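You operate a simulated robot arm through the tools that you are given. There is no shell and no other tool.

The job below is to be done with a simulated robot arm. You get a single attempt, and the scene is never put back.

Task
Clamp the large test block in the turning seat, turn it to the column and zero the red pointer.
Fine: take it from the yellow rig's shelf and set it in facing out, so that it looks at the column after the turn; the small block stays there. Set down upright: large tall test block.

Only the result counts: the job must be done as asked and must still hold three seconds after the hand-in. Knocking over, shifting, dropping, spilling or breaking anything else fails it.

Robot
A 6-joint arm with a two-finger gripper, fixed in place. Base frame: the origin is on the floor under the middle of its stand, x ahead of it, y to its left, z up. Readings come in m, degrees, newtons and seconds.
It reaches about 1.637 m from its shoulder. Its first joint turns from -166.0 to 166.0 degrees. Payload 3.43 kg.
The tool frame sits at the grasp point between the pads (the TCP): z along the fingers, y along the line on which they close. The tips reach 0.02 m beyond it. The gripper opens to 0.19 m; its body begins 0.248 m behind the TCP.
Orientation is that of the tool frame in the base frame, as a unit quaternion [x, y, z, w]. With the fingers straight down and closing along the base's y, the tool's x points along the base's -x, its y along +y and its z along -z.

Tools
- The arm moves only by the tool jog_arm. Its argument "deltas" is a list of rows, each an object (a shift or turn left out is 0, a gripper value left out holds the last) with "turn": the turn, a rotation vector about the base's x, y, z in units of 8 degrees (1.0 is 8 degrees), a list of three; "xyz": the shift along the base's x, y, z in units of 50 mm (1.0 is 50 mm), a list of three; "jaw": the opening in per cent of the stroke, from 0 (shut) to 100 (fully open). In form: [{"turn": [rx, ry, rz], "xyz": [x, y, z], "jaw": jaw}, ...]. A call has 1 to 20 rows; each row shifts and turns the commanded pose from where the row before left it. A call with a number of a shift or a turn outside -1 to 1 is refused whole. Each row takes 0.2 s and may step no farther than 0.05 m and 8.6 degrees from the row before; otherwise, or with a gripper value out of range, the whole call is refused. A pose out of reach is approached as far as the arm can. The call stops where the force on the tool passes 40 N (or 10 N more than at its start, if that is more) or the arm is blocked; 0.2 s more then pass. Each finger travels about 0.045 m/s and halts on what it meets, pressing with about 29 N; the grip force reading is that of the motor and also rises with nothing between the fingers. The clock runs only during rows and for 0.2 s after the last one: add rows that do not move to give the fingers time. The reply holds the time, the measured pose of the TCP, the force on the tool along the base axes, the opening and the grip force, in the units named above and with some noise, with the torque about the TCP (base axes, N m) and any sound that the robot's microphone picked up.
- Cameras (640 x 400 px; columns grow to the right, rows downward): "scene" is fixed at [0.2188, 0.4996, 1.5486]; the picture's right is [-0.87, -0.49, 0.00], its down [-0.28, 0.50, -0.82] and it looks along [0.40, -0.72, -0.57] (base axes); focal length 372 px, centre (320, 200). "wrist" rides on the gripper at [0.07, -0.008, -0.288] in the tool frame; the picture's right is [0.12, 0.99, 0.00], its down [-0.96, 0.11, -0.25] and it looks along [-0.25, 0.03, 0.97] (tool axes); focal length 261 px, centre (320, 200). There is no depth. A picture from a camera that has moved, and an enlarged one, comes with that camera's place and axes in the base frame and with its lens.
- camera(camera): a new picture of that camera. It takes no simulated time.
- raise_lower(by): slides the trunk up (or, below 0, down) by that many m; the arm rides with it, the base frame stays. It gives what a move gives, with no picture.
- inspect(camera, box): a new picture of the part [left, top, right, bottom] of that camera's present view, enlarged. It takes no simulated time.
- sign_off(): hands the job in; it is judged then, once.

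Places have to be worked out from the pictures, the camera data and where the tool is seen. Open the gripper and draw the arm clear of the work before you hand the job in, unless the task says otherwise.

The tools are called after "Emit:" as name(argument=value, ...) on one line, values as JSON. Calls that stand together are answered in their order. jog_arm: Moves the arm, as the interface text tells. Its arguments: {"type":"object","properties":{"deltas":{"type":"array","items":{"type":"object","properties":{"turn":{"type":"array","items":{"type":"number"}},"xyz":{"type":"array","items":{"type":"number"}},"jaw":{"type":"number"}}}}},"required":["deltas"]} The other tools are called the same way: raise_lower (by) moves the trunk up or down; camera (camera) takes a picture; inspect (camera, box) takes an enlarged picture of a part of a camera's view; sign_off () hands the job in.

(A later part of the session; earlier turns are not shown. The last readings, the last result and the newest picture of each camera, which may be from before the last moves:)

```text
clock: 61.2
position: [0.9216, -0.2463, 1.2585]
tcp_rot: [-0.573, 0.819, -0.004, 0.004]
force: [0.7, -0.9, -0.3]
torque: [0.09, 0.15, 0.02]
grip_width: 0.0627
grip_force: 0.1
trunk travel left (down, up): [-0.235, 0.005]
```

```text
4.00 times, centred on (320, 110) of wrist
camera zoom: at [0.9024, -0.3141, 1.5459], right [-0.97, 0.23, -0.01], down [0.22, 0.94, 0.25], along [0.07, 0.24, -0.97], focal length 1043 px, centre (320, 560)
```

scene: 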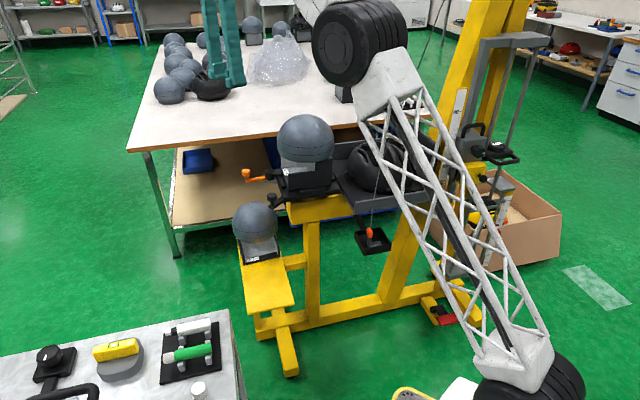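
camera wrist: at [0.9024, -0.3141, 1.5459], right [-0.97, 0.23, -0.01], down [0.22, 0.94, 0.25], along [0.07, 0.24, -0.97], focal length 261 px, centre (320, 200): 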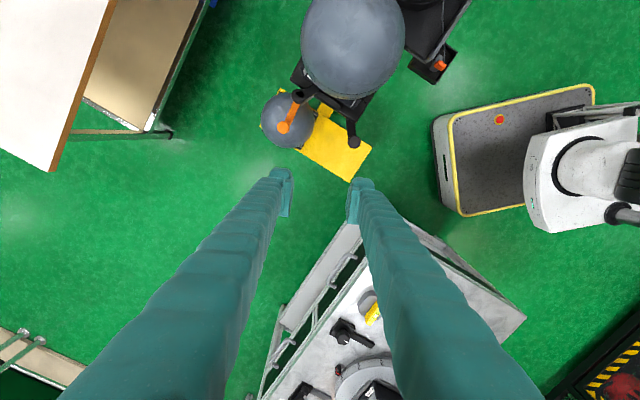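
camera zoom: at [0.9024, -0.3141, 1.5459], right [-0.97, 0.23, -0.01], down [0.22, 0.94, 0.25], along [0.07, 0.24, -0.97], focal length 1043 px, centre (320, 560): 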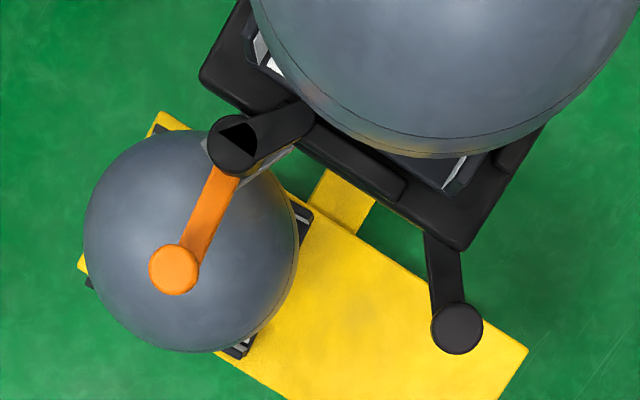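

Lever knob confirmed at ≈(0.993, -0.348), hub at ≈(0.940, -0.410), lever length 0.082 m. Moving over the knob and down in stages.

Emit:
jog_arm(deltas=[{"xyz": [0.2, -0.3, -0.6]}, {"xyz": [0.24, -0.34, -0.6]}, {"xyz": [0.24, -0.34, -0.6]}, {"xyz": [0.24, -0.34, -0.6]}, {"xyz": [0.24, -0.34, -0.6]}, {"xyz": [0.24, -0.34, -0.6]}, {}])

Emit:
camera(camera="wrist")

Emit:
camera(camera="scene")

```text
clock: 62.8
position: [0.9928, -0.3434, 1.0775]
tcp_rot: [-0.573, 0.819, -0.003, 0.003]
force: [-0.2, -0.6, 0.2]
torque: [0.04, 0.05, 0.02]
grip_width: 0.0626
grip_force: 0.0
trunk travel left (down, up): [-0.235, 0.005]
```

```text
taken
camera wrist: at [0.9737, -0.4126, 1.3648], right [-0.97, 0.23, -0.01], down [0.22, 0.94, 0.25], along [0.06, 0.24, -0.97], focal length 261 px, centre (320, 200)
```

wrist: 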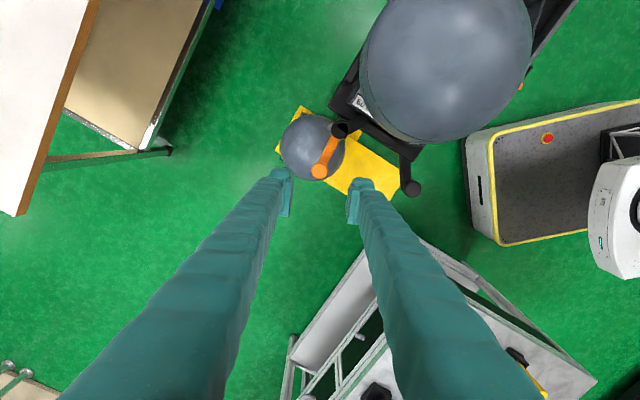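

```text
taken
```

scene: 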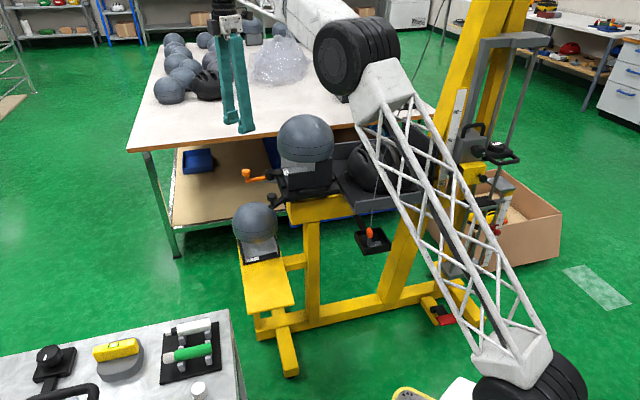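

Knob is centred below the open fingers. Descending so the fingers straddle it.

Emit:
jog_arm(deltas=[{"xyz": [0, -0.05, -0.7]}, {"xyz": [0, 0, -0.8]}, {"xyz": [0, 0, -0.8]}, {"xyz": [0, 0, -0.8]}, {"xyz": [0, 0, -0.6]}, {}])

Emit:
camera(camera="wrist")

Emit:
inspect(camera="scene", box=[200, 110, 360, 230])

```text
clock: 64.2
position: [0.9932, -0.3473, 0.8931]
tcp_rot: [-0.573, 0.819, -0.004, 0.004]
force: [-0.8, -0.4, 0.0]
torque: [-0.04, 0.04, -0.02]
grip_width: 0.0628
grip_force: 0.1
trunk travel left (down, up): [-0.235, 0.005]
```

```text
taken
camera wrist: at [0.9734, -0.4157, 1.1802], right [-0.97, 0.23, -0.01], down [0.22, 0.94, 0.25], along [0.06, 0.24, -0.97], focal length 261 px, centre (320, 200)
```

wrist: 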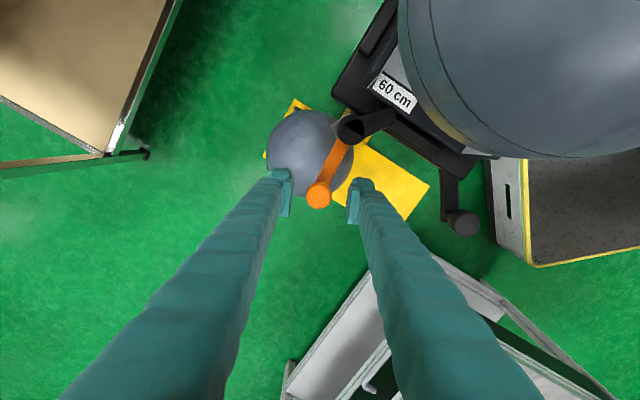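

```text
3.33 times, centred on (280, 170) of scene
camera zoom: at [0.2188, 0.4996, 1.5486], right [-0.87, -0.49, 0.0], down [-0.28, 0.5, -0.82], along [0.4, -0.72, -0.57], focal length 1239 px, centre (453, 300)
```

zoom: 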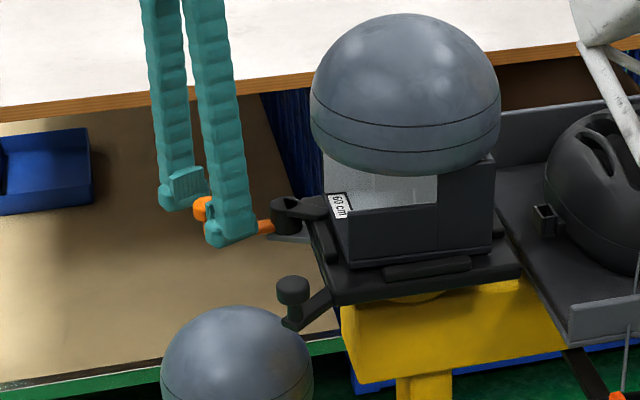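

Fingers straddle the orange knob. I lower 8 mm more and sweep it counter-clockwise (toe toward the block), first ~30°, watching forces and sound.

Emit:
jog_arm(deltas=[{"xyz": [0, 0.02, -0.16]}, {"xyz": [-0.248, 0.176, 0]}, {"xyz": [-0.26, 0.12, 0]}, {"xyz": [-0.278, 0.074, 0]}, {}])

Emit:
camera(camera="wrist")

Emit:
inspect(camera="scene", box=[200, 110, 360, 230])

```text
clock: 65.4
position: [0.9524, -0.3276, 0.8876]
tcp_rot: [-0.573, 0.82, -0.002, 0.003]
force: [-0.8, 0.0, 0.2]
torque: [0.01, -0.01, -0.01]
grip_width: 0.0627
grip_force: 0.1
trunk travel left (down, up): [-0.235, 0.005]
```

```text
taken
camera wrist: at [0.9335, -0.3974, 1.1746], right [-0.97, 0.23, -0.01], down [0.22, 0.94, 0.25], along [0.07, 0.24, -0.97], focal length 261 px, centre (320, 200)
```

wrist: 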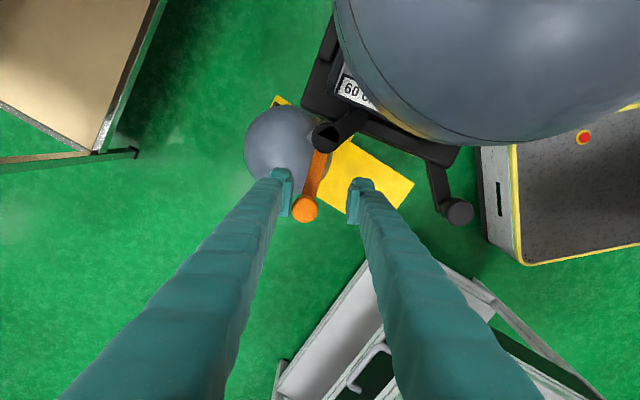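

```text
3.33 times, centred on (280, 170) of scene
camera zoom: at [0.2188, 0.4996, 1.5486], right [-0.87, -0.49, 0.0], down [-0.28, 0.5, -0.82], along [0.4, -0.72, -0.57], focal length 1239 px, centre (453, 300)
```

zoom: 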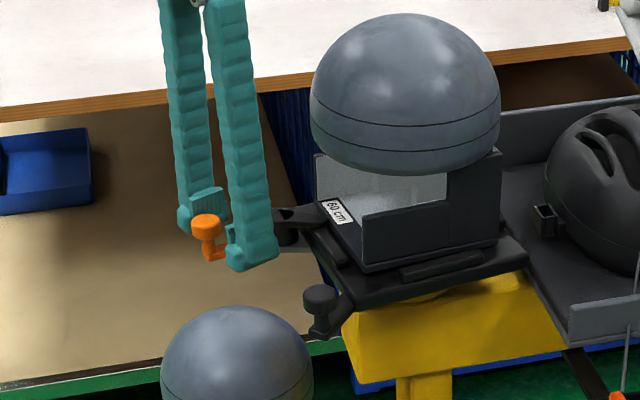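

The whole seat turned along with the lever instead (the turntable is free). Let me look closely at how far the seat and the lever have moved.

Emit:
inspect(camera="wrist", box=[240, 40, 490, 240])

Emit:
inspect(camera="scene", box=[250, 130, 350, 215])

```text
2.00 times, centred on (365, 140) of wrist
camera zoom: at [0.9335, -0.3974, 1.1746], right [-0.97, 0.23, -0.01], down [0.22, 0.94, 0.25], along [0.07, 0.24, -0.97], focal length 521 px, centre (230, 320)
```

zoom: 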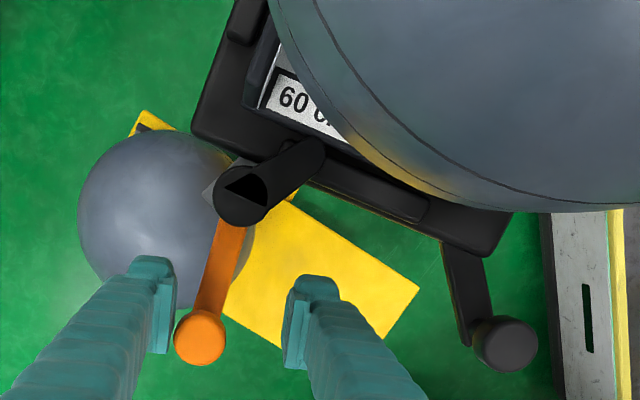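

```text
4.71 times, centred on (300, 172) of scene
camera zoom: at [0.2188, 0.4996, 1.5486], right [-0.87, -0.49, 0.0], down [-0.28, 0.5, -0.82], along [0.4, -0.72, -0.57], focal length 1748 px, centre (414, 329)
```

zoom: 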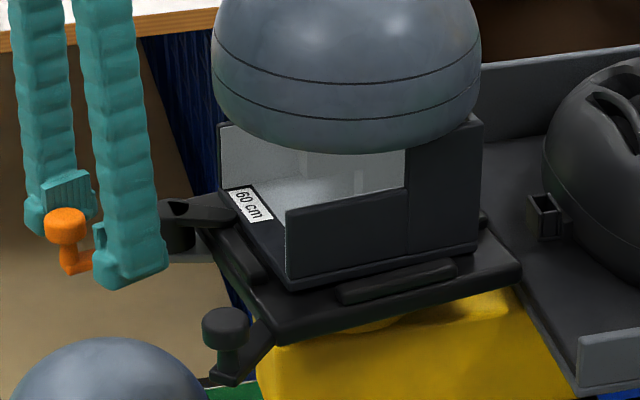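

The seat turned ≈10° with the lever unchanged relative to it. Since knob position fixes both seat and lever angles, I'll grip the knob itself and move it along an arc about its hub, so only the lever turns. First centre on the knob and close on it.

Emit:
jog_arm(deltas=[{"xyz": [0.2, 0.07, 0]}, {"xyz": [0.19, 0.07, -0.05]}, {"jaw": 20}, {"jaw": 12}, {"jaw": 8}, {}, {}])

Emit:
inspect(camera="wrist", box=[240, 40, 490, 240])

```text
clock: 67.0
position: [0.9739, -0.3201, 0.8831]
tcp_rot: [-0.574, 0.819, -0.003, 0.004]
force: [-0.3, -0.1, 0.3]
torque: [0.0, 0.02, -0.03]
grip_width: 0.0254
grip_force: 45.0
trunk travel left (down, up): [-0.235, 0.005]
```

```text
2.00 times, centred on (365, 140) of wrist
camera zoom: at [0.9541, -0.3894, 1.1712], right [-0.97, 0.23, -0.01], down [0.22, 0.94, 0.25], along [0.06, 0.24, -0.97], focal length 521 px, centre (230, 320)
```

zoom: 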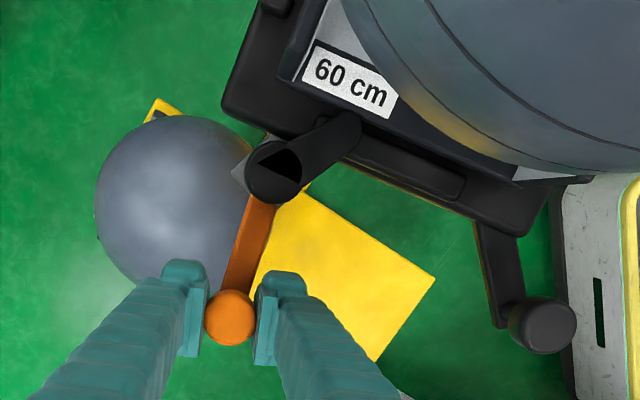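

Knob gripped. Now I move it ~16° along an arc about the hub, rotating the tool with it.

Emit:
jog_arm(deltas=[{"xyz": [-0.104, 0.056, 0], "turn": [0, 0, 0.5]}, {"xyz": [-0.106, 0.044, 0], "turn": [0, 0, 0.5]}, {"xyz": [-0.109, 0.039, 0], "turn": [0, 0, 0.5]}, {"xyz": [-0.111, 0.031, 0], "turn": [0, 0, 0.5]}, {}])

Emit:
inspect(camera="wrist", box=[240, 40, 490, 240])

Emit:
inspect(camera="scene", box=[250, 130, 350, 215])

```text
clock: 68.0
position: [0.9599, -0.3098, 0.8829]
tcp_rot: [-0.663, 0.748, -0.004, 0.008]
force: [34.0, 32.2, -2.2]
torque: [0.65, -0.19, 0.25]
grip_width: 0.0255
grip_force: 45.2
trunk travel left (down, up): [-0.235, 0.005]
stopped in row 4: the force on the tool passed its limit at 44 N (the readings are from after the stop); the commanded pose is now the measured one
```

```text
2.00 times, centred on (365, 140) of wrist
camera zoom: at [0.955, -0.3825, 1.1708], right [-1.0, 0.0, -0.02], down [0.0, 0.97, 0.25], along [0.02, 0.25, -0.97], focal length 521 px, centre (230, 320)
```

zoom: 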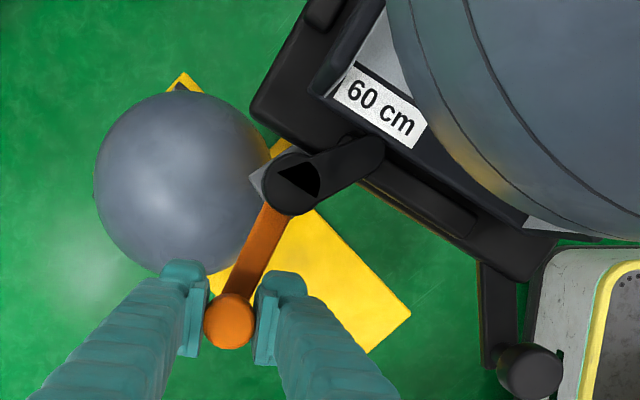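

```text
4.71 times, centred on (300, 172) of scene
camera zoom: at [0.2188, 0.4996, 1.5486], right [-0.87, -0.49, 0.0], down [-0.28, 0.5, -0.82], along [0.4, -0.72, -0.57], focal length 1748 px, centre (414, 329)
```

zoom: 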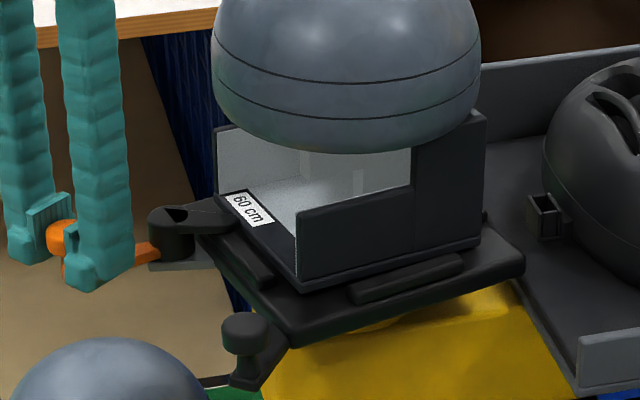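

The lever refuses to turn that way (47 N pulling radially, seat and lever moved as one rigid piece). I relieve the load and test the opposite direction (clockwise) about the hub.

Emit:
jog_arm(deltas=[{"xyz": [0.035, 0.035, 0]}, {"xyz": [0.106, -0.046, 0], "turn": [0, 0, -0.5]}, {"xyz": [0.098, -0.06, 0], "turn": [0, 0, -0.5]}, {"xyz": [0.094, -0.066, 0], "turn": [0, 0, -0.5]}, {"xyz": [0.09, -0.074, 0], "turn": [0, 0, -0.5]}, {}])

Emit:
inspect(camera="wrist", box=[240, 40, 490, 240])

Emit:
inspect(camera="scene", box=[250, 130, 350, 215])

```text
clock: 69.3
position: [0.9752, -0.3284, 0.8831]
tcp_rot: [-0.551, 0.835, -0.004, 0.003]
force: [-11.8, -8.8, -13.3]
torque: [-0.38, 0.03, -0.39]
grip_width: 0.0253
grip_force: 45.6
trunk travel left (down, up): [-0.235, 0.005]
```

```text
2.00 times, centred on (365, 140) of wrist
camera zoom: at [0.9522, -0.396, 1.1712], right [-0.96, 0.28, -0.01], down [0.27, 0.93, 0.25], along [0.08, 0.24, -0.97], focal length 521 px, centre (230, 320)
```

zoom: 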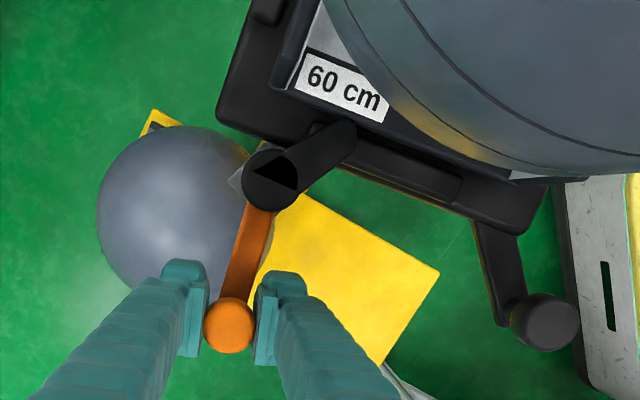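

```text
4.71 times, centred on (300, 172) of scene
camera zoom: at [0.2188, 0.4996, 1.5486], right [-0.87, -0.49, 0.0], down [-0.28, 0.5, -0.82], along [0.4, -0.72, -0.57], focal length 1748 px, centre (414, 329)
```

zoom: 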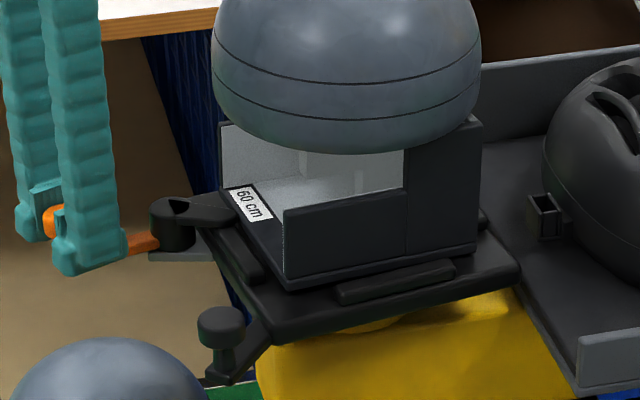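

Again seat and lever moved as one, so the lever needs more torque than the free turntable gives. I'll test whether the seat has a stop at its original position: move the knob clockwise around the seat axis back to 0° and slightly beyond.

Emit:
jog_arm(deltas=[{"xyz": [0.186, -0.206, 0], "turn": [0, 0, -0.49]}, {"xyz": [0.118, -0.178, 0], "turn": [0, 0, -0.375]}, {"xyz": [0.072, -0.124, 0], "turn": [0, 0, -0.25]}, {"xyz": [0.072, -0.124, 0], "turn": [0, 0, -0.25]}, {}])

Emit:
inspect(camera="wrist", box=[240, 40, 490, 240])

```text
clock: 70.5
position: [0.9997, -0.3584, 0.8832]
tcp_rot: [-0.469, 0.883, -0.005, 0.004]
force: [-13.5, -7.1, -11.5]
torque: [-0.11, 0.04, -0.21]
grip_width: 0.0254
grip_force: 44.7
trunk travel left (down, up): [-0.235, 0.005]
```

```text
2.00 times, centred on (365, 140) of wrist
camera zoom: at [0.9636, -0.4209, 1.1712], right [-0.89, 0.46, -0.01], down [0.44, 0.86, 0.25], along [0.12, 0.22, -0.97], focal length 521 px, centre (230, 320)
```

zoom: 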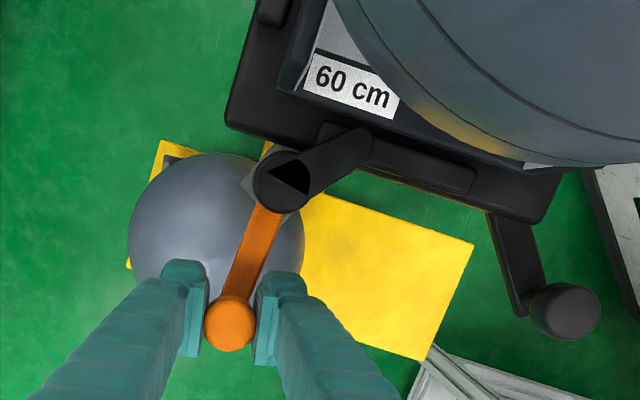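

Measured now: the seat stops at 0° clockwise, and against that stop the lever did turn ~9° clockwise (with the toe) at low torque, while counter-clockwise it was blocked. So clockwise seems to open the toe. I continue opening it about the hub to see how far it goes and what the block does.

Emit:
jog_arm(deltas=[{"xyz": [0.146, -0.198, 0], "turn": [0, 0, -1.0]}, {"xyz": [0.108, -0.204, 0], "turn": [0, 0, -1.0]}, {"xyz": [0.078, -0.216, 0], "turn": [0, 0, -1.0]}, {}])

Emit:
inspect(camera="wrist", box=[240, 40, 490, 240])

Emit:
inspect(camera="scene", box=[250, 130, 350, 215])

```text
clock: 71.5
position: [1.0168, -0.3881, 0.884]
tcp_rot: [-0.276, 0.961, -0.006, 0.003]
force: [-15.0, -2.6, -6.1]
torque: [-0.07, 0.14, -0.17]
grip_width: 0.0253
grip_force: 45.0
trunk travel left (down, up): [-0.235, 0.005]
```

```text
2.00 times, centred on (365, 140) of wrist
camera zoom: at [0.9577, -0.431, 1.1712], right [-0.63, 0.78, -0.01], down [0.75, 0.61, 0.25], along [0.2, 0.15, -0.97], focal length 521 px, centre (230, 320)
```

zoom: 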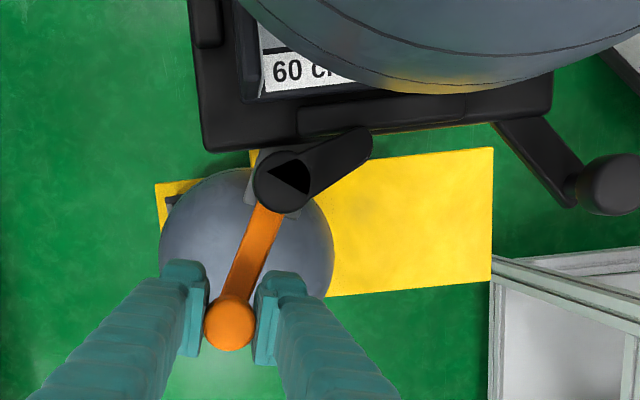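

```text
4.71 times, centred on (300, 172) of scene
camera zoom: at [0.2188, 0.4996, 1.5486], right [-0.87, -0.49, 0.0], down [-0.28, 0.5, -0.82], along [0.4, -0.72, -0.57], focal length 1748 px, centre (414, 329)
```

zoom: 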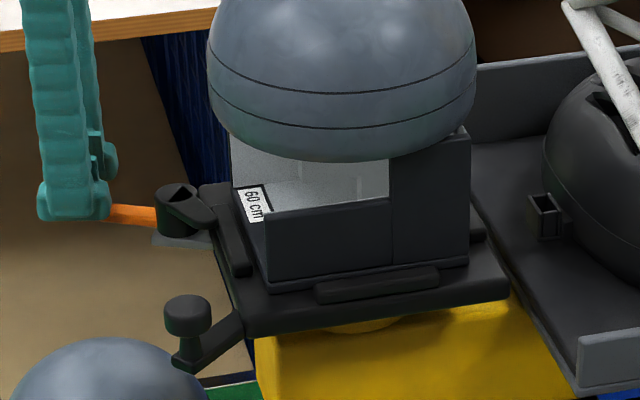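

The toe has swung away from the block, and the block seems to have settled lower. Zoom in to verify.

Emit:
inspect(camera="scene", box=[260, 155, 340, 205])

Emit:
inspect(camera="scene", box=[240, 105, 350, 215])

```text
8.00 times, centred on (300, 180) of scene
camera zoom: at [0.2188, 0.4996, 1.5486], right [-0.87, -0.49, 0.0], down [-0.28, 0.5, -0.82], along [0.4, -0.72, -0.57], focal length 2972 px, centre (480, 360)
```

zoom: 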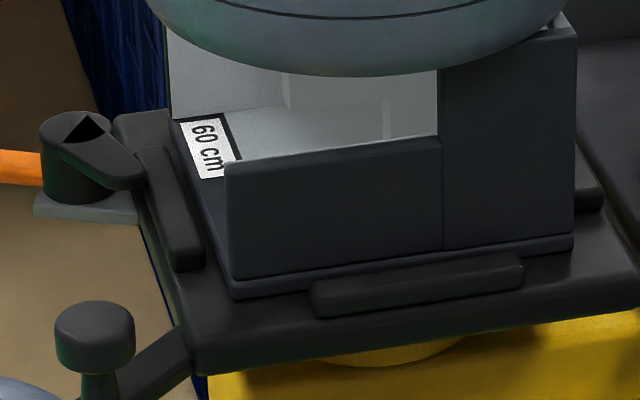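

```text
3.64 times, centred on (295, 160) of scene
camera zoom: at [0.2188, 0.4996, 1.5486], right [-0.87, -0.49, 0.0], down [-0.28, 0.5, -0.82], along [0.4, -0.72, -0.57], focal length 1351 px, centre (411, 346)
```

zoom: 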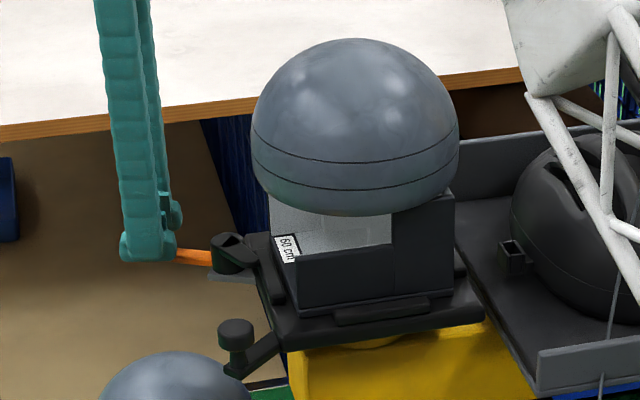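

The block dropped ~8 mm at the front and is now upright (its front had been sitting on the toe, which is why the lever was blocked). Now I close the clamp: move the knob counter-clockwise about the hub, ~40° first.

Emit:
jog_arm(deltas=[{"xyz": [-0.078, 0.216, 0], "turn": [0, 0, 1.0]}, {"xyz": [-0.108, 0.204, 0], "turn": [0, 0, 1.0]}, {"xyz": [-0.136, 0.186, 0], "turn": [0, 0, 1.0]}, {"xyz": [-0.16, 0.164, 0], "turn": [0, 0, 1.0]}, {}])

Emit:
inspect(camera="wrist", box=[240, 40, 490, 240])

Emit:
inspect(camera="scene", box=[260, 155, 340, 205])

```text
clock: 72.8
position: [0.9925, -0.3478, 0.8845]
tcp_rot: [-0.532, 0.847, -0.005, 0.005]
force: [-9.1, -4.9, 0.9]
torque: [0.03, -0.03, -0.18]
grip_width: 0.0253
grip_force: 44.7
trunk travel left (down, up): [-0.235, 0.005]
```

```text
2.00 times, centred on (365, 140) of wrist
camera zoom: at [0.9645, -0.4155, 1.1712], right [-0.95, 0.32, -0.01], down [0.31, 0.92, 0.25], along [0.09, 0.23, -0.97], focal length 521 px, centre (230, 320)
```

zoom: 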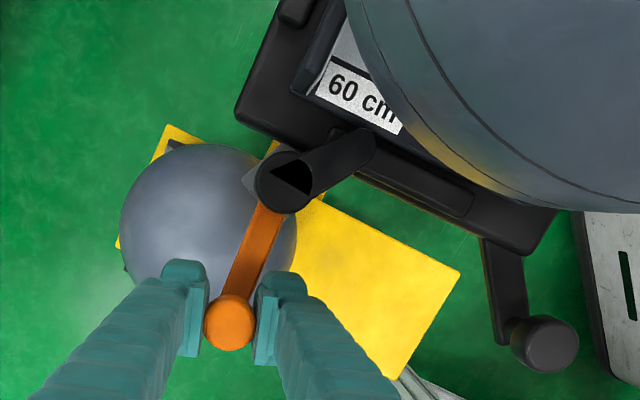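

```text
8.00 times, centred on (300, 180) of scene
camera zoom: at [0.2188, 0.4996, 1.5486], right [-0.87, -0.49, 0.0], down [-0.28, 0.5, -0.82], along [0.4, -0.72, -0.57], focal length 2972 px, centre (480, 360)
```

zoom: 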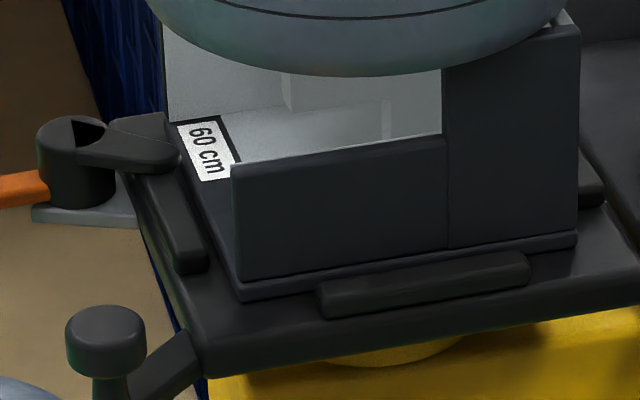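

Toe is back near the slab's front edge, low force. Continuing counter-clockwise another ~24°.

Emit:
jog_arm(deltas=[{"xyz": [-0.09, 0.071, 0], "turn": [0, 0, 0.5]}, {"xyz": [-0.09, 0.071, 0], "turn": [0, 0, 0.5]}, {"xyz": [-0.1, 0.058, 0], "turn": [0, 0, 0.5]}, {"xyz": [-0.1, 0.058, 0], "turn": [0, 0, 0.5]}, {"xyz": [-0.106, 0.043, 0], "turn": [0, 0, 0.5]}, {"xyz": [-0.106, 0.043, 0], "turn": [0, 0, 0.5]}, {}])

Emit:
inspect(camera="wrist", box=[240, 40, 490, 240])

Emit:
inspect(camera="scene", box=[260, 155, 340, 205])

```text
clock: 73.8
position: [0.9789, -0.3327, 0.884]
tcp_rot: [-0.643, 0.766, -0.005, 0.011]
force: [42.3, 30.3, -7.5]
torque: [0.54, -0.19, 0.15]
grip_width: 0.0258
grip_force: 45.2
trunk travel left (down, up): [-0.235, 0.005]
stopped in row 5: the force on the tool passed its limit at 44 N (the readings are from after the stop); the commanded pose is now the measured one
```

```text
2.00 times, centred on (365, 140) of wrist
camera zoom: at [0.9681, -0.4059, 1.1708], right [-1.0, 0.05, -0.02], down [0.05, 0.97, 0.26], along [0.03, 0.25, -0.97], focal length 521 px, centre (230, 320)
```

zoom: 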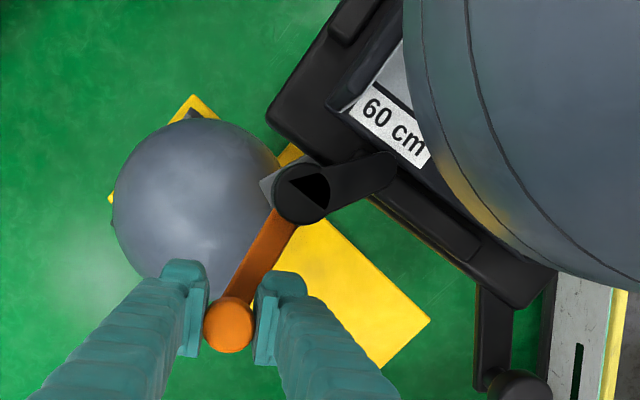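

```text
8.00 times, centred on (300, 180) of scene
camera zoom: at [0.2188, 0.4996, 1.5486], right [-0.87, -0.49, 0.0], down [-0.28, 0.5, -0.82], along [0.4, -0.72, -0.57], focal length 2972 px, centre (480, 360)
```

zoom: 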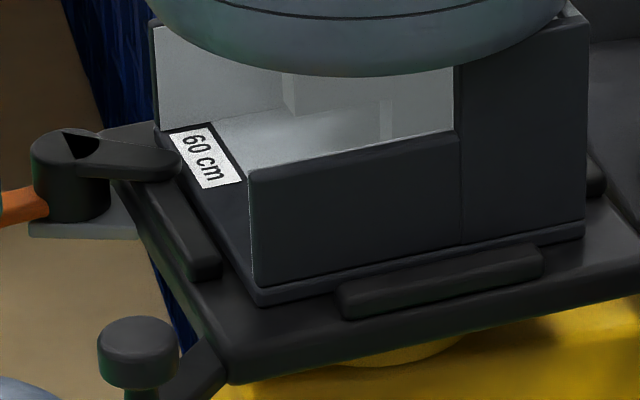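

The lever again stops firmly at its starting angle relative to the seat. Let me relieve the load and look closely at the toe over the slab front.

Emit:
jog_arm(deltas=[{"xyz": [0.05, 0.04, 0]}, {}])

Emit:
inspect(camera="wrist", box=[370, 90, 450, 160])

Emit:
inspect(camera="scene", box=[260, 165, 300, 195])

```text
clock: 74.4
position: [0.9779, -0.3311, 0.8837]
tcp_rot: [-0.643, 0.766, -0.005, 0.009]
force: [41.5, 31.1, -5.4]
torque: [-0.04, -0.05, 0.13]
grip_width: 0.0253
grip_force: 45.3
trunk travel left (down, up): [-0.235, 0.005]
```

```text
5.71 times, centred on (410, 125) of wrist
camera zoom: at [0.9692, -0.4056, 1.1711], right [-1.0, 0.06, -0.02], down [0.05, 0.97, 0.25], along [0.03, 0.25, -0.97], focal length 1489 px, centre (-194, 629)
```

zoom: 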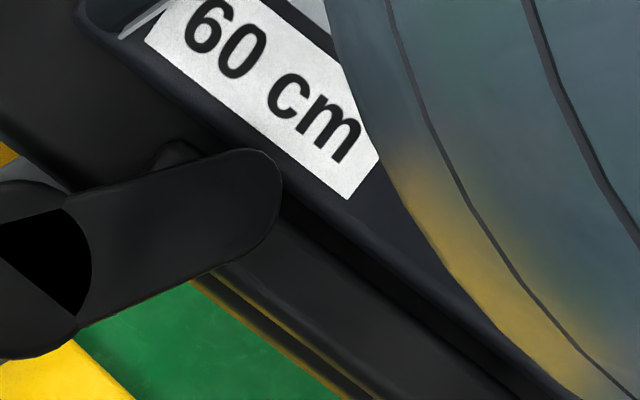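

```text
13.33 times, centred on (280, 180) of scene
camera zoom: at [0.2188, 0.4996, 1.5486], right [-0.87, -0.49, 0.0], down [-0.28, 0.5, -0.82], along [0.4, -0.72, -0.57], focal length 4954 px, centre (853, 467)
```

zoom: 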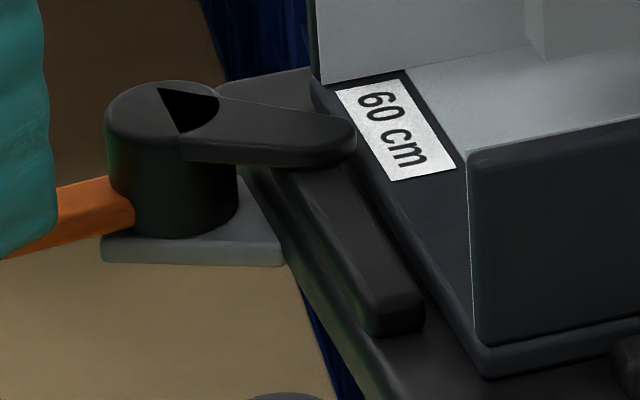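

Still loaded; let me release the radial load properly and take detailed looks at the clamp hub, toe and bracket for clues about its motion.

Emit:
jog_arm(deltas=[{"xyz": [0.08, 0.06, 0]}, {}])

Emit:
inspect(camera="wrist", box=[330, 90, 430, 180])

Emit:
inspect(camera="scene", box=[240, 165, 290, 200])

```text
clock: 75.0
position: [0.9799, -0.3346, 0.8844]
tcp_rot: [-0.642, 0.767, -0.004, 0.007]
force: [19.3, 12.2, 0.3]
torque: [0.05, -0.08, 0.07]
grip_width: 0.0255
grip_force: 45.0
trunk travel left (down, up): [-0.235, 0.005]
```

```text
4.44 times, centred on (380, 135) of wrist
camera zoom: at [0.9708, -0.4067, 1.1712], right [-1.0, 0.06, -0.02], down [0.05, 0.97, 0.25], along [0.03, 0.25, -0.97], focal length 1158 px, centre (53, 489)
```

zoom: 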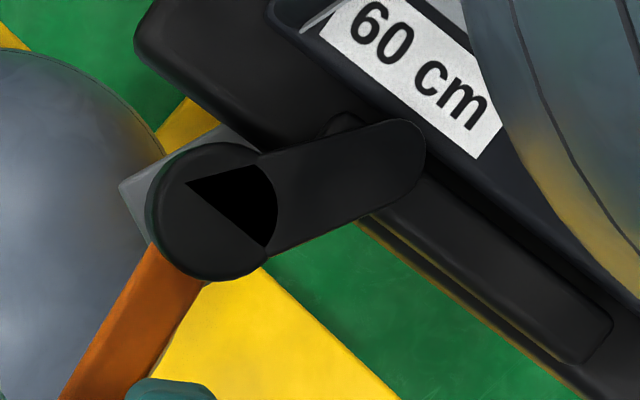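

```text
11.43 times, centred on (265, 182) of scene
camera zoom: at [0.2188, 0.4996, 1.5486], right [-0.87, -0.49, 0.0], down [-0.28, 0.5, -0.82], along [0.4, -0.72, -0.57], focal length 4246 px, centre (949, 400)
```

zoom: 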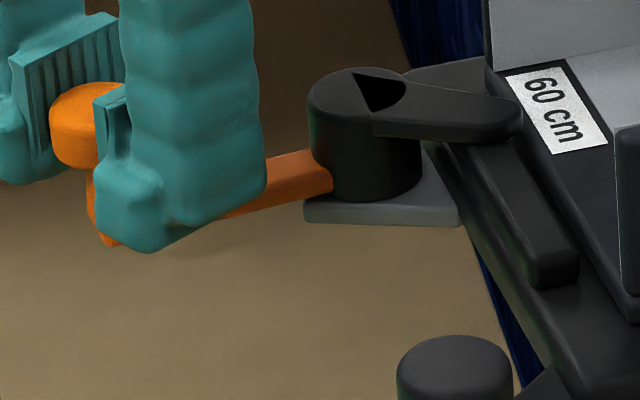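

The toe tip is stopped right at the slab's front edge, so the slab is still slightly too high or too far out for the toe to pass over. I'll open the lever ~16° again, release it, and press the block down/inboard gently to make sure it's fully seated.

Emit:
jog_arm(deltas=[{"xyz": [0.1, 0.0, 0], "turn": [0, 0, -0.5]}, {"xyz": [0.1, -0.06, 0], "turn": [0, 0, -0.5]}, {"xyz": [0.08, -0.08, 0], "turn": [0, 0, -0.5]}, {"xyz": [0.08, -0.08, 0], "turn": [0, 0, -0.5]}, {}])

Emit:
inspect(camera="scene", box=[240, 155, 340, 215])

Emit:
inspect(camera="wrist", box=[240, 40, 490, 240])

```text
clock: 76.2
position: [0.9972, -0.346, 0.8833]
tcp_rot: [-0.529, 0.848, -0.005, 0.005]
force: [-30.2, -18.9, -10.0]
torque: [-0.74, 0.24, -0.02]
grip_width: 0.0254
grip_force: 44.9
trunk travel left (down, up): [-0.235, 0.005]
```

```text
6.40 times, centred on (290, 185) of scene
camera zoom: at [0.2188, 0.4996, 1.5486], right [-0.87, -0.49, 0.0], down [-0.28, 0.5, -0.82], along [0.4, -0.72, -0.57], focal length 2378 px, centre (512, 296)
```

zoom: 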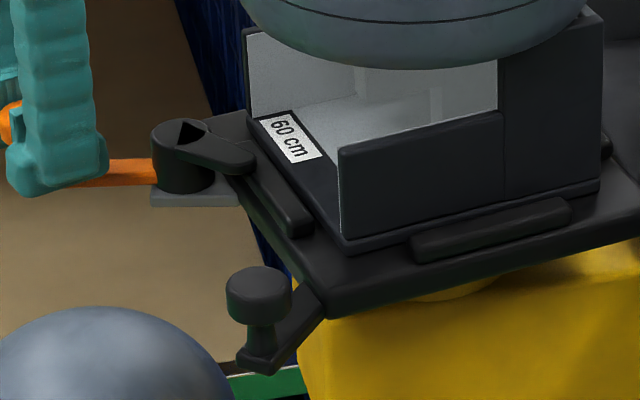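

```text
2.00 times, centred on (365, 140) of wrist
camera zoom: at [0.9686, -0.4133, 1.1712], right [-0.94, 0.33, -0.01], down [0.32, 0.91, 0.25], along [0.1, 0.23, -0.97], focal length 521 px, centre (230, 320)
```

zoom: 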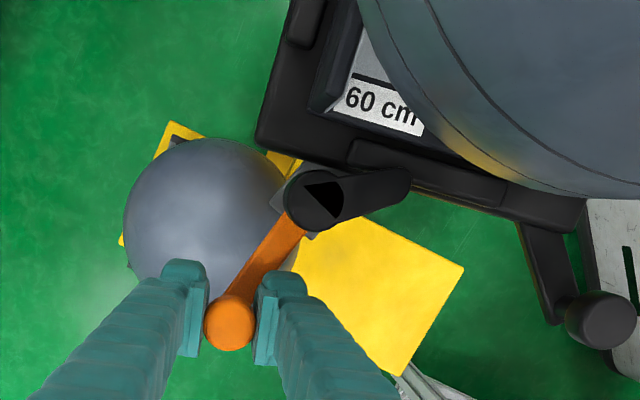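

Lever opened a bit again. Unload, release the knob, and rise straight up.

Emit:
jog_arm(deltas=[{"xyz": [-0.05, -0.03, 0]}, {"jaw": 33}, {"jaw": 33}, {"jaw": 33}, {"xyz": [0, 0, 0.5]}, {"xyz": [0, 0, 0.9]}, {"xyz": [0, 0, 0.9]}, {"xyz": [0, 0, 0.9]}, {"xyz": [0, 0, 0.9]}])

Emit:
camera(camera="wrist")

Emit:
inspect(camera="scene", box=[230, 100, 350, 215])

```text
clock: 78.2
position: [0.9923, -0.3427, 1.0897]
tcp_rot: [-0.531, 0.848, -0.005, 0.008]
force: [0.4, -0.2, 0.1]
torque: [-0.03, 0.01, 0.02]
grip_width: 0.0627
grip_force: 0.2
trunk travel left (down, up): [-0.235, 0.005]
```

```text
taken
camera wrist: at [0.9636, -0.4101, 1.3765], right [-0.94, 0.33, -0.02], down [0.31, 0.92, 0.25], along [0.1, 0.23, -0.97], focal length 261 px, centre (320, 200)
```

wrist: 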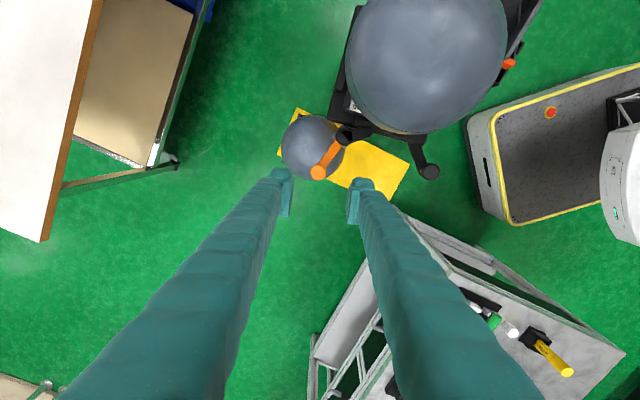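

```text
3.48 times, centred on (290, 158) of scene
camera zoom: at [0.2188, 0.4996, 1.5486], right [-0.87, -0.49, 0.0], down [-0.28, 0.5, -0.82], along [0.4, -0.72, -0.57], focal length 1292 px, centre (424, 348)
```

zoom: 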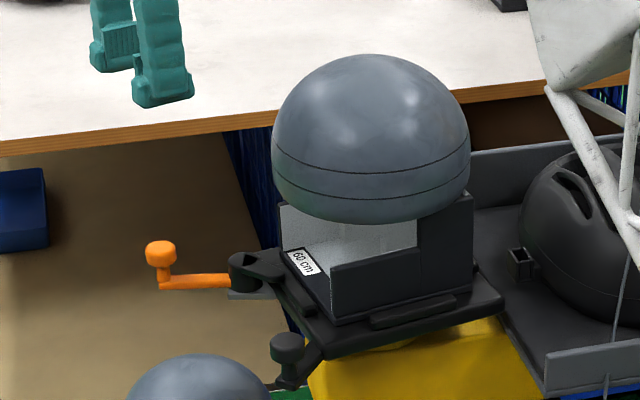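

Released cleanly. Zoom from above to read seat and lever angles.

Emit:
inspect(camera="wrist", box=[280, 60, 460, 190])

Emit:
inspect(camera="scene", box=[265, 150, 335, 205])

```text
3.08 times, centred on (370, 125) of wrist
camera zoom: at [0.9636, -0.4101, 1.3765], right [-0.94, 0.33, -0.02], down [0.31, 0.92, 0.25], along [0.1, 0.23, -0.97], focal length 802 px, centre (166, 431)
```

zoom: 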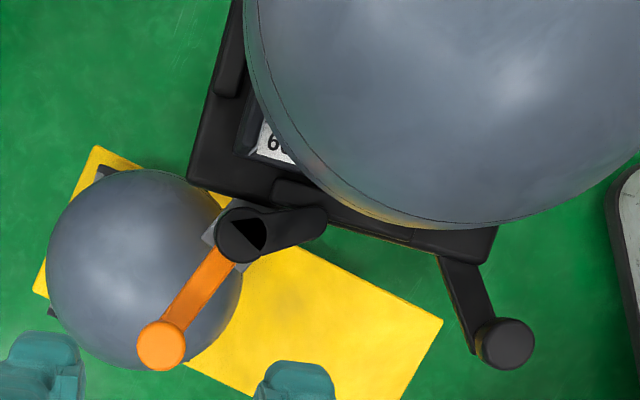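

```text
7.27 times, centred on (300, 178) of scene
camera zoom: at [0.2188, 0.4996, 1.5486], right [-0.87, -0.49, 0.0], down [-0.28, 0.5, -0.82], along [0.4, -0.72, -0.57], focal length 2702 px, centre (466, 364)
```

zoom: 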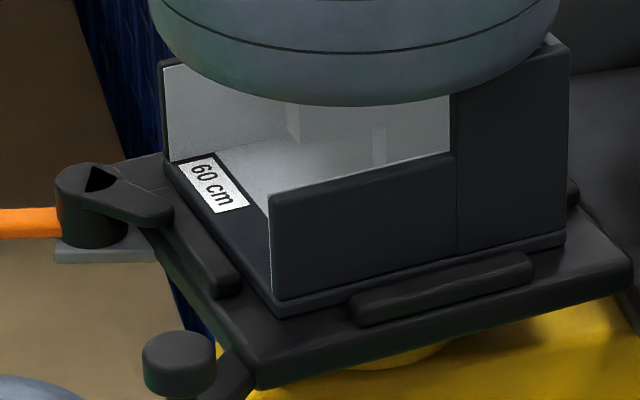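

The block looks down on the plate; I'll press on the crown of the head with closed fingers to make sure it is fully seated. Moving above it first.

Emit:
jog_arm(deltas=[{"xyz": [0, 0, 0.9], "jaw": 0}, {"xyz": [-0.1, 0, 0.9]}, {"xyz": [-0.5, -0.3, 0.4]}, {"xyz": [-0.7, -0.45, 0]}, {"xyz": [-0.7, -0.45, 0]}, {"xyz": [-0.7, -0.45, 0]}, {"xyz": [-0.7, -0.45, 0]}, {"xyz": [-0.1, -0.16, 0]}, {}])

Emit:
camera(camera="wrist")

```text
clock: 80.2
position: [0.8188, -0.4556, 1.1955]
tcp_rot: [-0.53, 0.848, -0.004, 0.007]
force: [-0.2, 0.0, 0.4]
torque: [0.02, 0.0, 0.0]
grip_width: 0.0
grip_force: 29.8
out of reach, approached as far as the arm can: row 2
trunk travel left (down, up): [-0.235, 0.005]
```

```text
taken
camera wrist: at [0.7894, -0.5229, 1.4823], right [-0.94, 0.33, -0.02], down [0.31, 0.92, 0.25], along [0.1, 0.23, -0.97], focal length 261 px, centre (320, 200)
```

wrist: 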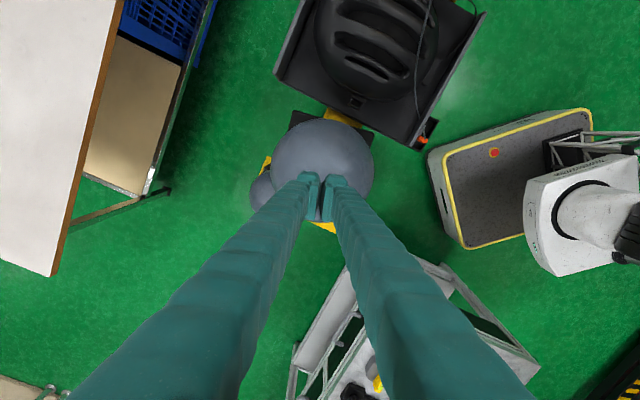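

Centred over the crown. Descending slowly until contact.

Emit:
jog_arm(deltas=[{"xyz": [-0.05, -0.03, -0.5]}, {"xyz": [0, 0, -0.5]}, {"xyz": [0, 0, -0.4]}, {"xyz": [0, 0, -0.2]}, {"xyz": [0, 0, -0.2]}, {"xyz": [0, 0, -0.1]}, {"xyz": [0, 0, -0.1]}, {"xyz": [0, 0, -0.1]}, {"xyz": [0, 0, -0.1]}, {"xyz": [0, 0, -0.1]}, {"xyz": [0, 0, -0.1]}])

Emit:
inspect(camera="scene", box=[250, 80, 350, 215])

```text
clock: 81.8
position: [0.813, -0.4575, 1.1049]
tcp_rot: [-0.53, 0.848, -0.009, 0.009]
force: [-2.3, 0.9, 20.3]
torque: [0.05, 0.03, 0.05]
grip_width: 0.0058
grip_force: 28.7
trunk travel left (down, up): [-0.235, 0.005]
stopped in row 7: the force on the tool passed its limit at 48 N (the readings are from after the stop); the commanded pose is now the measured one
```

```text
2.96 times, centred on (300, 148) of scene
camera zoom: at [0.2188, 0.4996, 1.5486], right [-0.87, -0.49, 0.0], down [-0.28, 0.5, -0.82], along [0.4, -0.72, -0.57], focal length 1101 px, centre (379, 356)
```

zoom: 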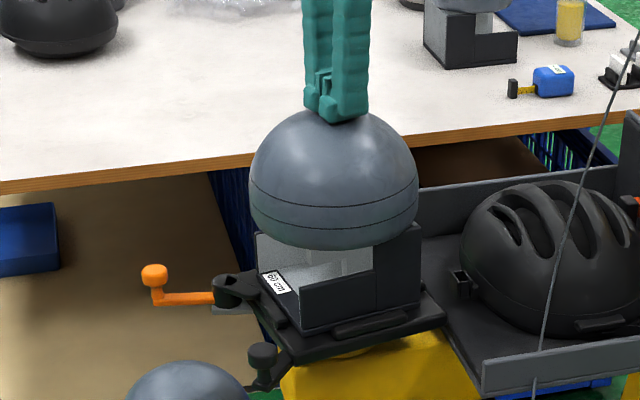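

Contact at z≈1.085 (crown), pressed up to 48 N. Compare the base seating again.

Emit:
inspect(camera="scene", box=[265, 150, 335, 205])

Emit:
inspect(camera="scene", box=[260, 165, 300, 195])

Emit:
inspect(camera="scene", box=[300, 170, 345, 205])

```text
7.27 times, centred on (300, 178) of scene
camera zoom: at [0.2188, 0.4996, 1.5486], right [-0.87, -0.49, 0.0], down [-0.28, 0.5, -0.82], along [0.4, -0.72, -0.57], focal length 2702 px, centre (466, 364)
```

zoom: 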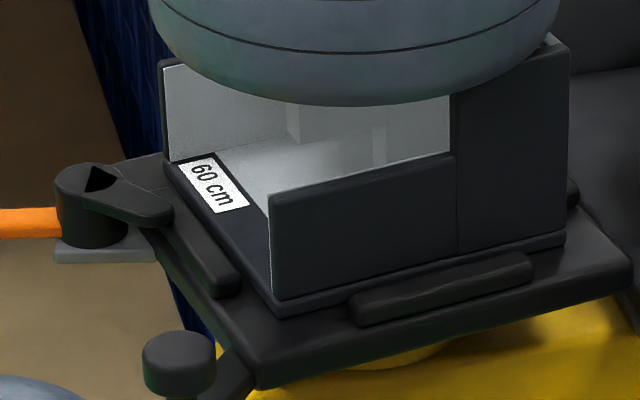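

```text
13.33 times, centred on (280, 180) of scene
camera zoom: at [0.2188, 0.4996, 1.5486], right [-0.87, -0.49, 0.0], down [-0.28, 0.5, -0.82], along [0.4, -0.72, -0.57], focal length 4954 px, centre (853, 467)
```

zoom: 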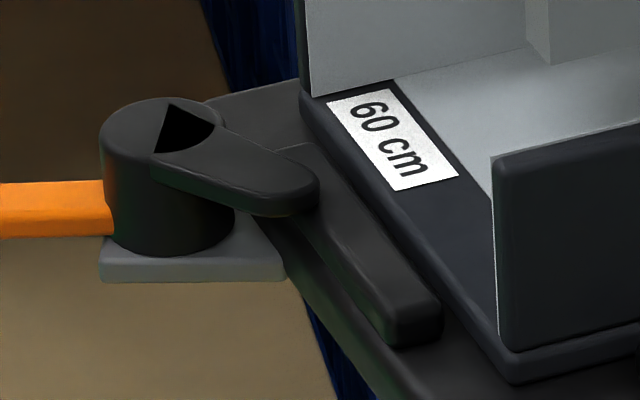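

```text
11.43 times, centred on (322, 188) of scene
camera zoom: at [0.2188, 0.4996, 1.5486], right [-0.87, -0.49, 0.0], down [-0.28, 0.5, -0.82], along [0.4, -0.72, -0.57], focal length 4246 px, centre (291, 343)
```

zoom: 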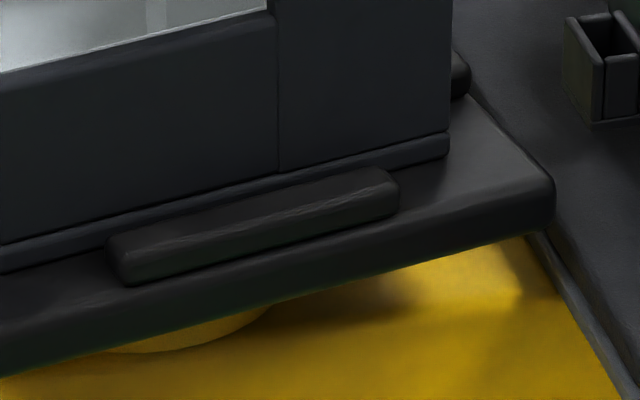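

The block didn't move under 48 N: it is fully seated. The toe at its initial angle had obstructed insertion, so that was its closed end and clockwise is open. To understand the lever's range, I'll go back to the knob (now ≈(0.998, -0.344)).

Emit:
jog_arm(deltas=[{"xyz": [0, 0, 0.6]}, {"xyz": [0, 0, 0.9], "jaw": 33}, {"xyz": [0.5, 0.3, 0]}, {"xyz": [0.8, 0.5, 0]}, {"xyz": [0.8, 0.5, 0]}, {"xyz": [0.8, 0.5, 0]}, {"xyz": [0.75, 0.45, -0.2]}, {}])

Emit:
camera(camera="wrist")

```text
clock: 83.5
position: [0.993, -0.3481, 1.1693]
tcp_rot: [-0.529, 0.848, -0.011, 0.01]
force: [0.8, 0.8, -1.0]
torque: [0.05, 0.09, 0.0]
grip_width: 0.0627
grip_force: 0.1
trunk travel left (down, up): [-0.235, 0.005]
```

```text
taken
camera wrist: at [0.9616, -0.4134, 1.4558], right [-0.94, 0.33, -0.03], down [0.31, 0.92, 0.25], along [0.11, 0.23, -0.97], focal length 261 px, centre (320, 200)
```

wrist: 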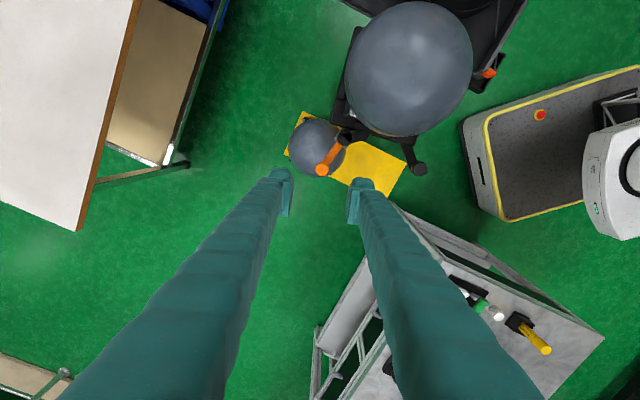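

Correct the slight tilt and descend over the knob again with fingers straddling it.

Emit:
jog_arm(deltas=[{"xyz": [0.1, 0.05, -0.6], "turn": [0.057, 0.205, 0]}, {"xyz": [0, 0, -0.9]}, {"xyz": [0, 0, -0.9]}, {"xyz": [0, 0, -0.9]}, {"xyz": [0, 0, -0.9]}, {"xyz": [0, 0, -0.9]}, {"xyz": [0, 0, -0.5]}, {}])

Emit:
inspect(camera="wrist", box=[240, 40, 490, 240])

```text
clock: 85.3
position: [1.0039, -0.3438, 0.8855]
tcp_rot: [-0.53, 0.848, 0.002, -0.002]
force: [-0.1, 0.1, -0.1]
torque: [-0.01, -0.02, 0.0]
grip_width: 0.0625
grip_force: 0.1
trunk travel left (down, up): [-0.235, 0.005]
```

```text
2.00 times, centred on (365, 140) of wrist
camera zoom: at [0.9816, -0.4121, 1.1738], right [-0.94, 0.33, 0.01], down [0.32, 0.91, 0.25], along [0.08, 0.24, -0.97], focal length 521 px, centre (230, 320)
```

zoom: 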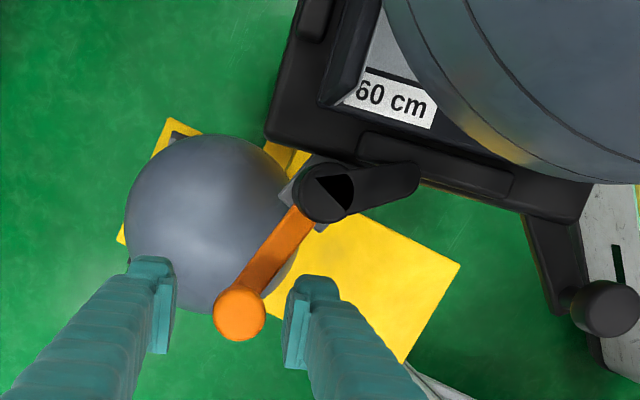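

Now I push the knob clockwise (the seat will first return to its 0° stop, then the lever turns), in steps.

Emit:
jog_arm(deltas=[{"xyz": [0.178, -0.555, 0], "turn": [0, 0, -1.0]}, {"xyz": [0.178, -0.555, 0], "turn": [0, 0, -1.0]}, {"xyz": [0.01, -0.352, 0], "turn": [0, 0, -1.0]}, {"xyz": [-0.064, -0.348, 0], "turn": [0, 0, -1.0]}, {}])

Emit:
inspect(camera="wrist", box=[240, 40, 490, 240])

Emit:
inspect(camera="scene", box=[220, 130, 350, 215])

```text
clock: 86.5
position: [1.0167, -0.4331, 0.889]
tcp_rot: [-0.275, 0.961, 0.002, 0.0]
force: [0.1, 0.7, -0.7]
torque: [0.01, 0.04, 0.01]
grip_width: 0.0628
grip_force: 0.1
trunk travel left (down, up): [-0.235, 0.005]
```

```text
2.00 times, centred on (365, 140) of wrist
camera zoom: at [0.9616, -0.4793, 1.1759], right [-0.63, 0.78, 0.01], down [0.76, 0.61, 0.25], along [0.19, 0.16, -0.97], focal length 521 px, centre (230, 320)
```

zoom: 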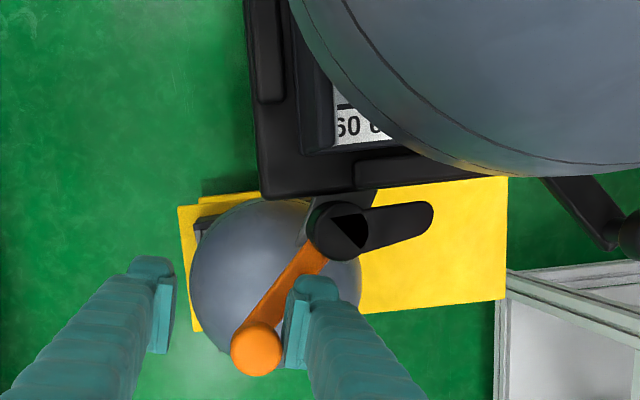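

```text
4.71 times, centred on (285, 172) of scene
camera zoom: at [0.2188, 0.4996, 1.5486], right [-0.87, -0.49, 0.0], down [-0.28, 0.5, -0.82], along [0.4, -0.72, -0.57], focal length 1748 px, centre (485, 329)
```

zoom: 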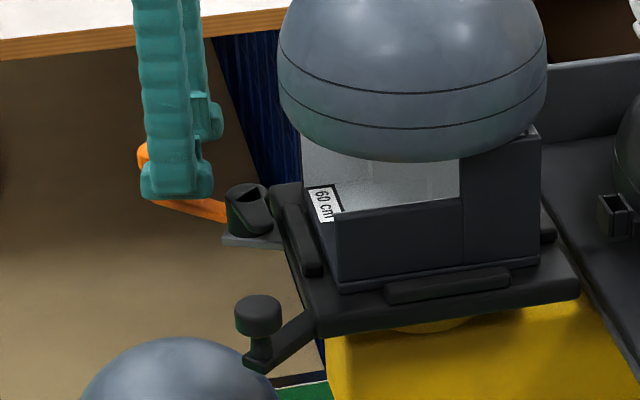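

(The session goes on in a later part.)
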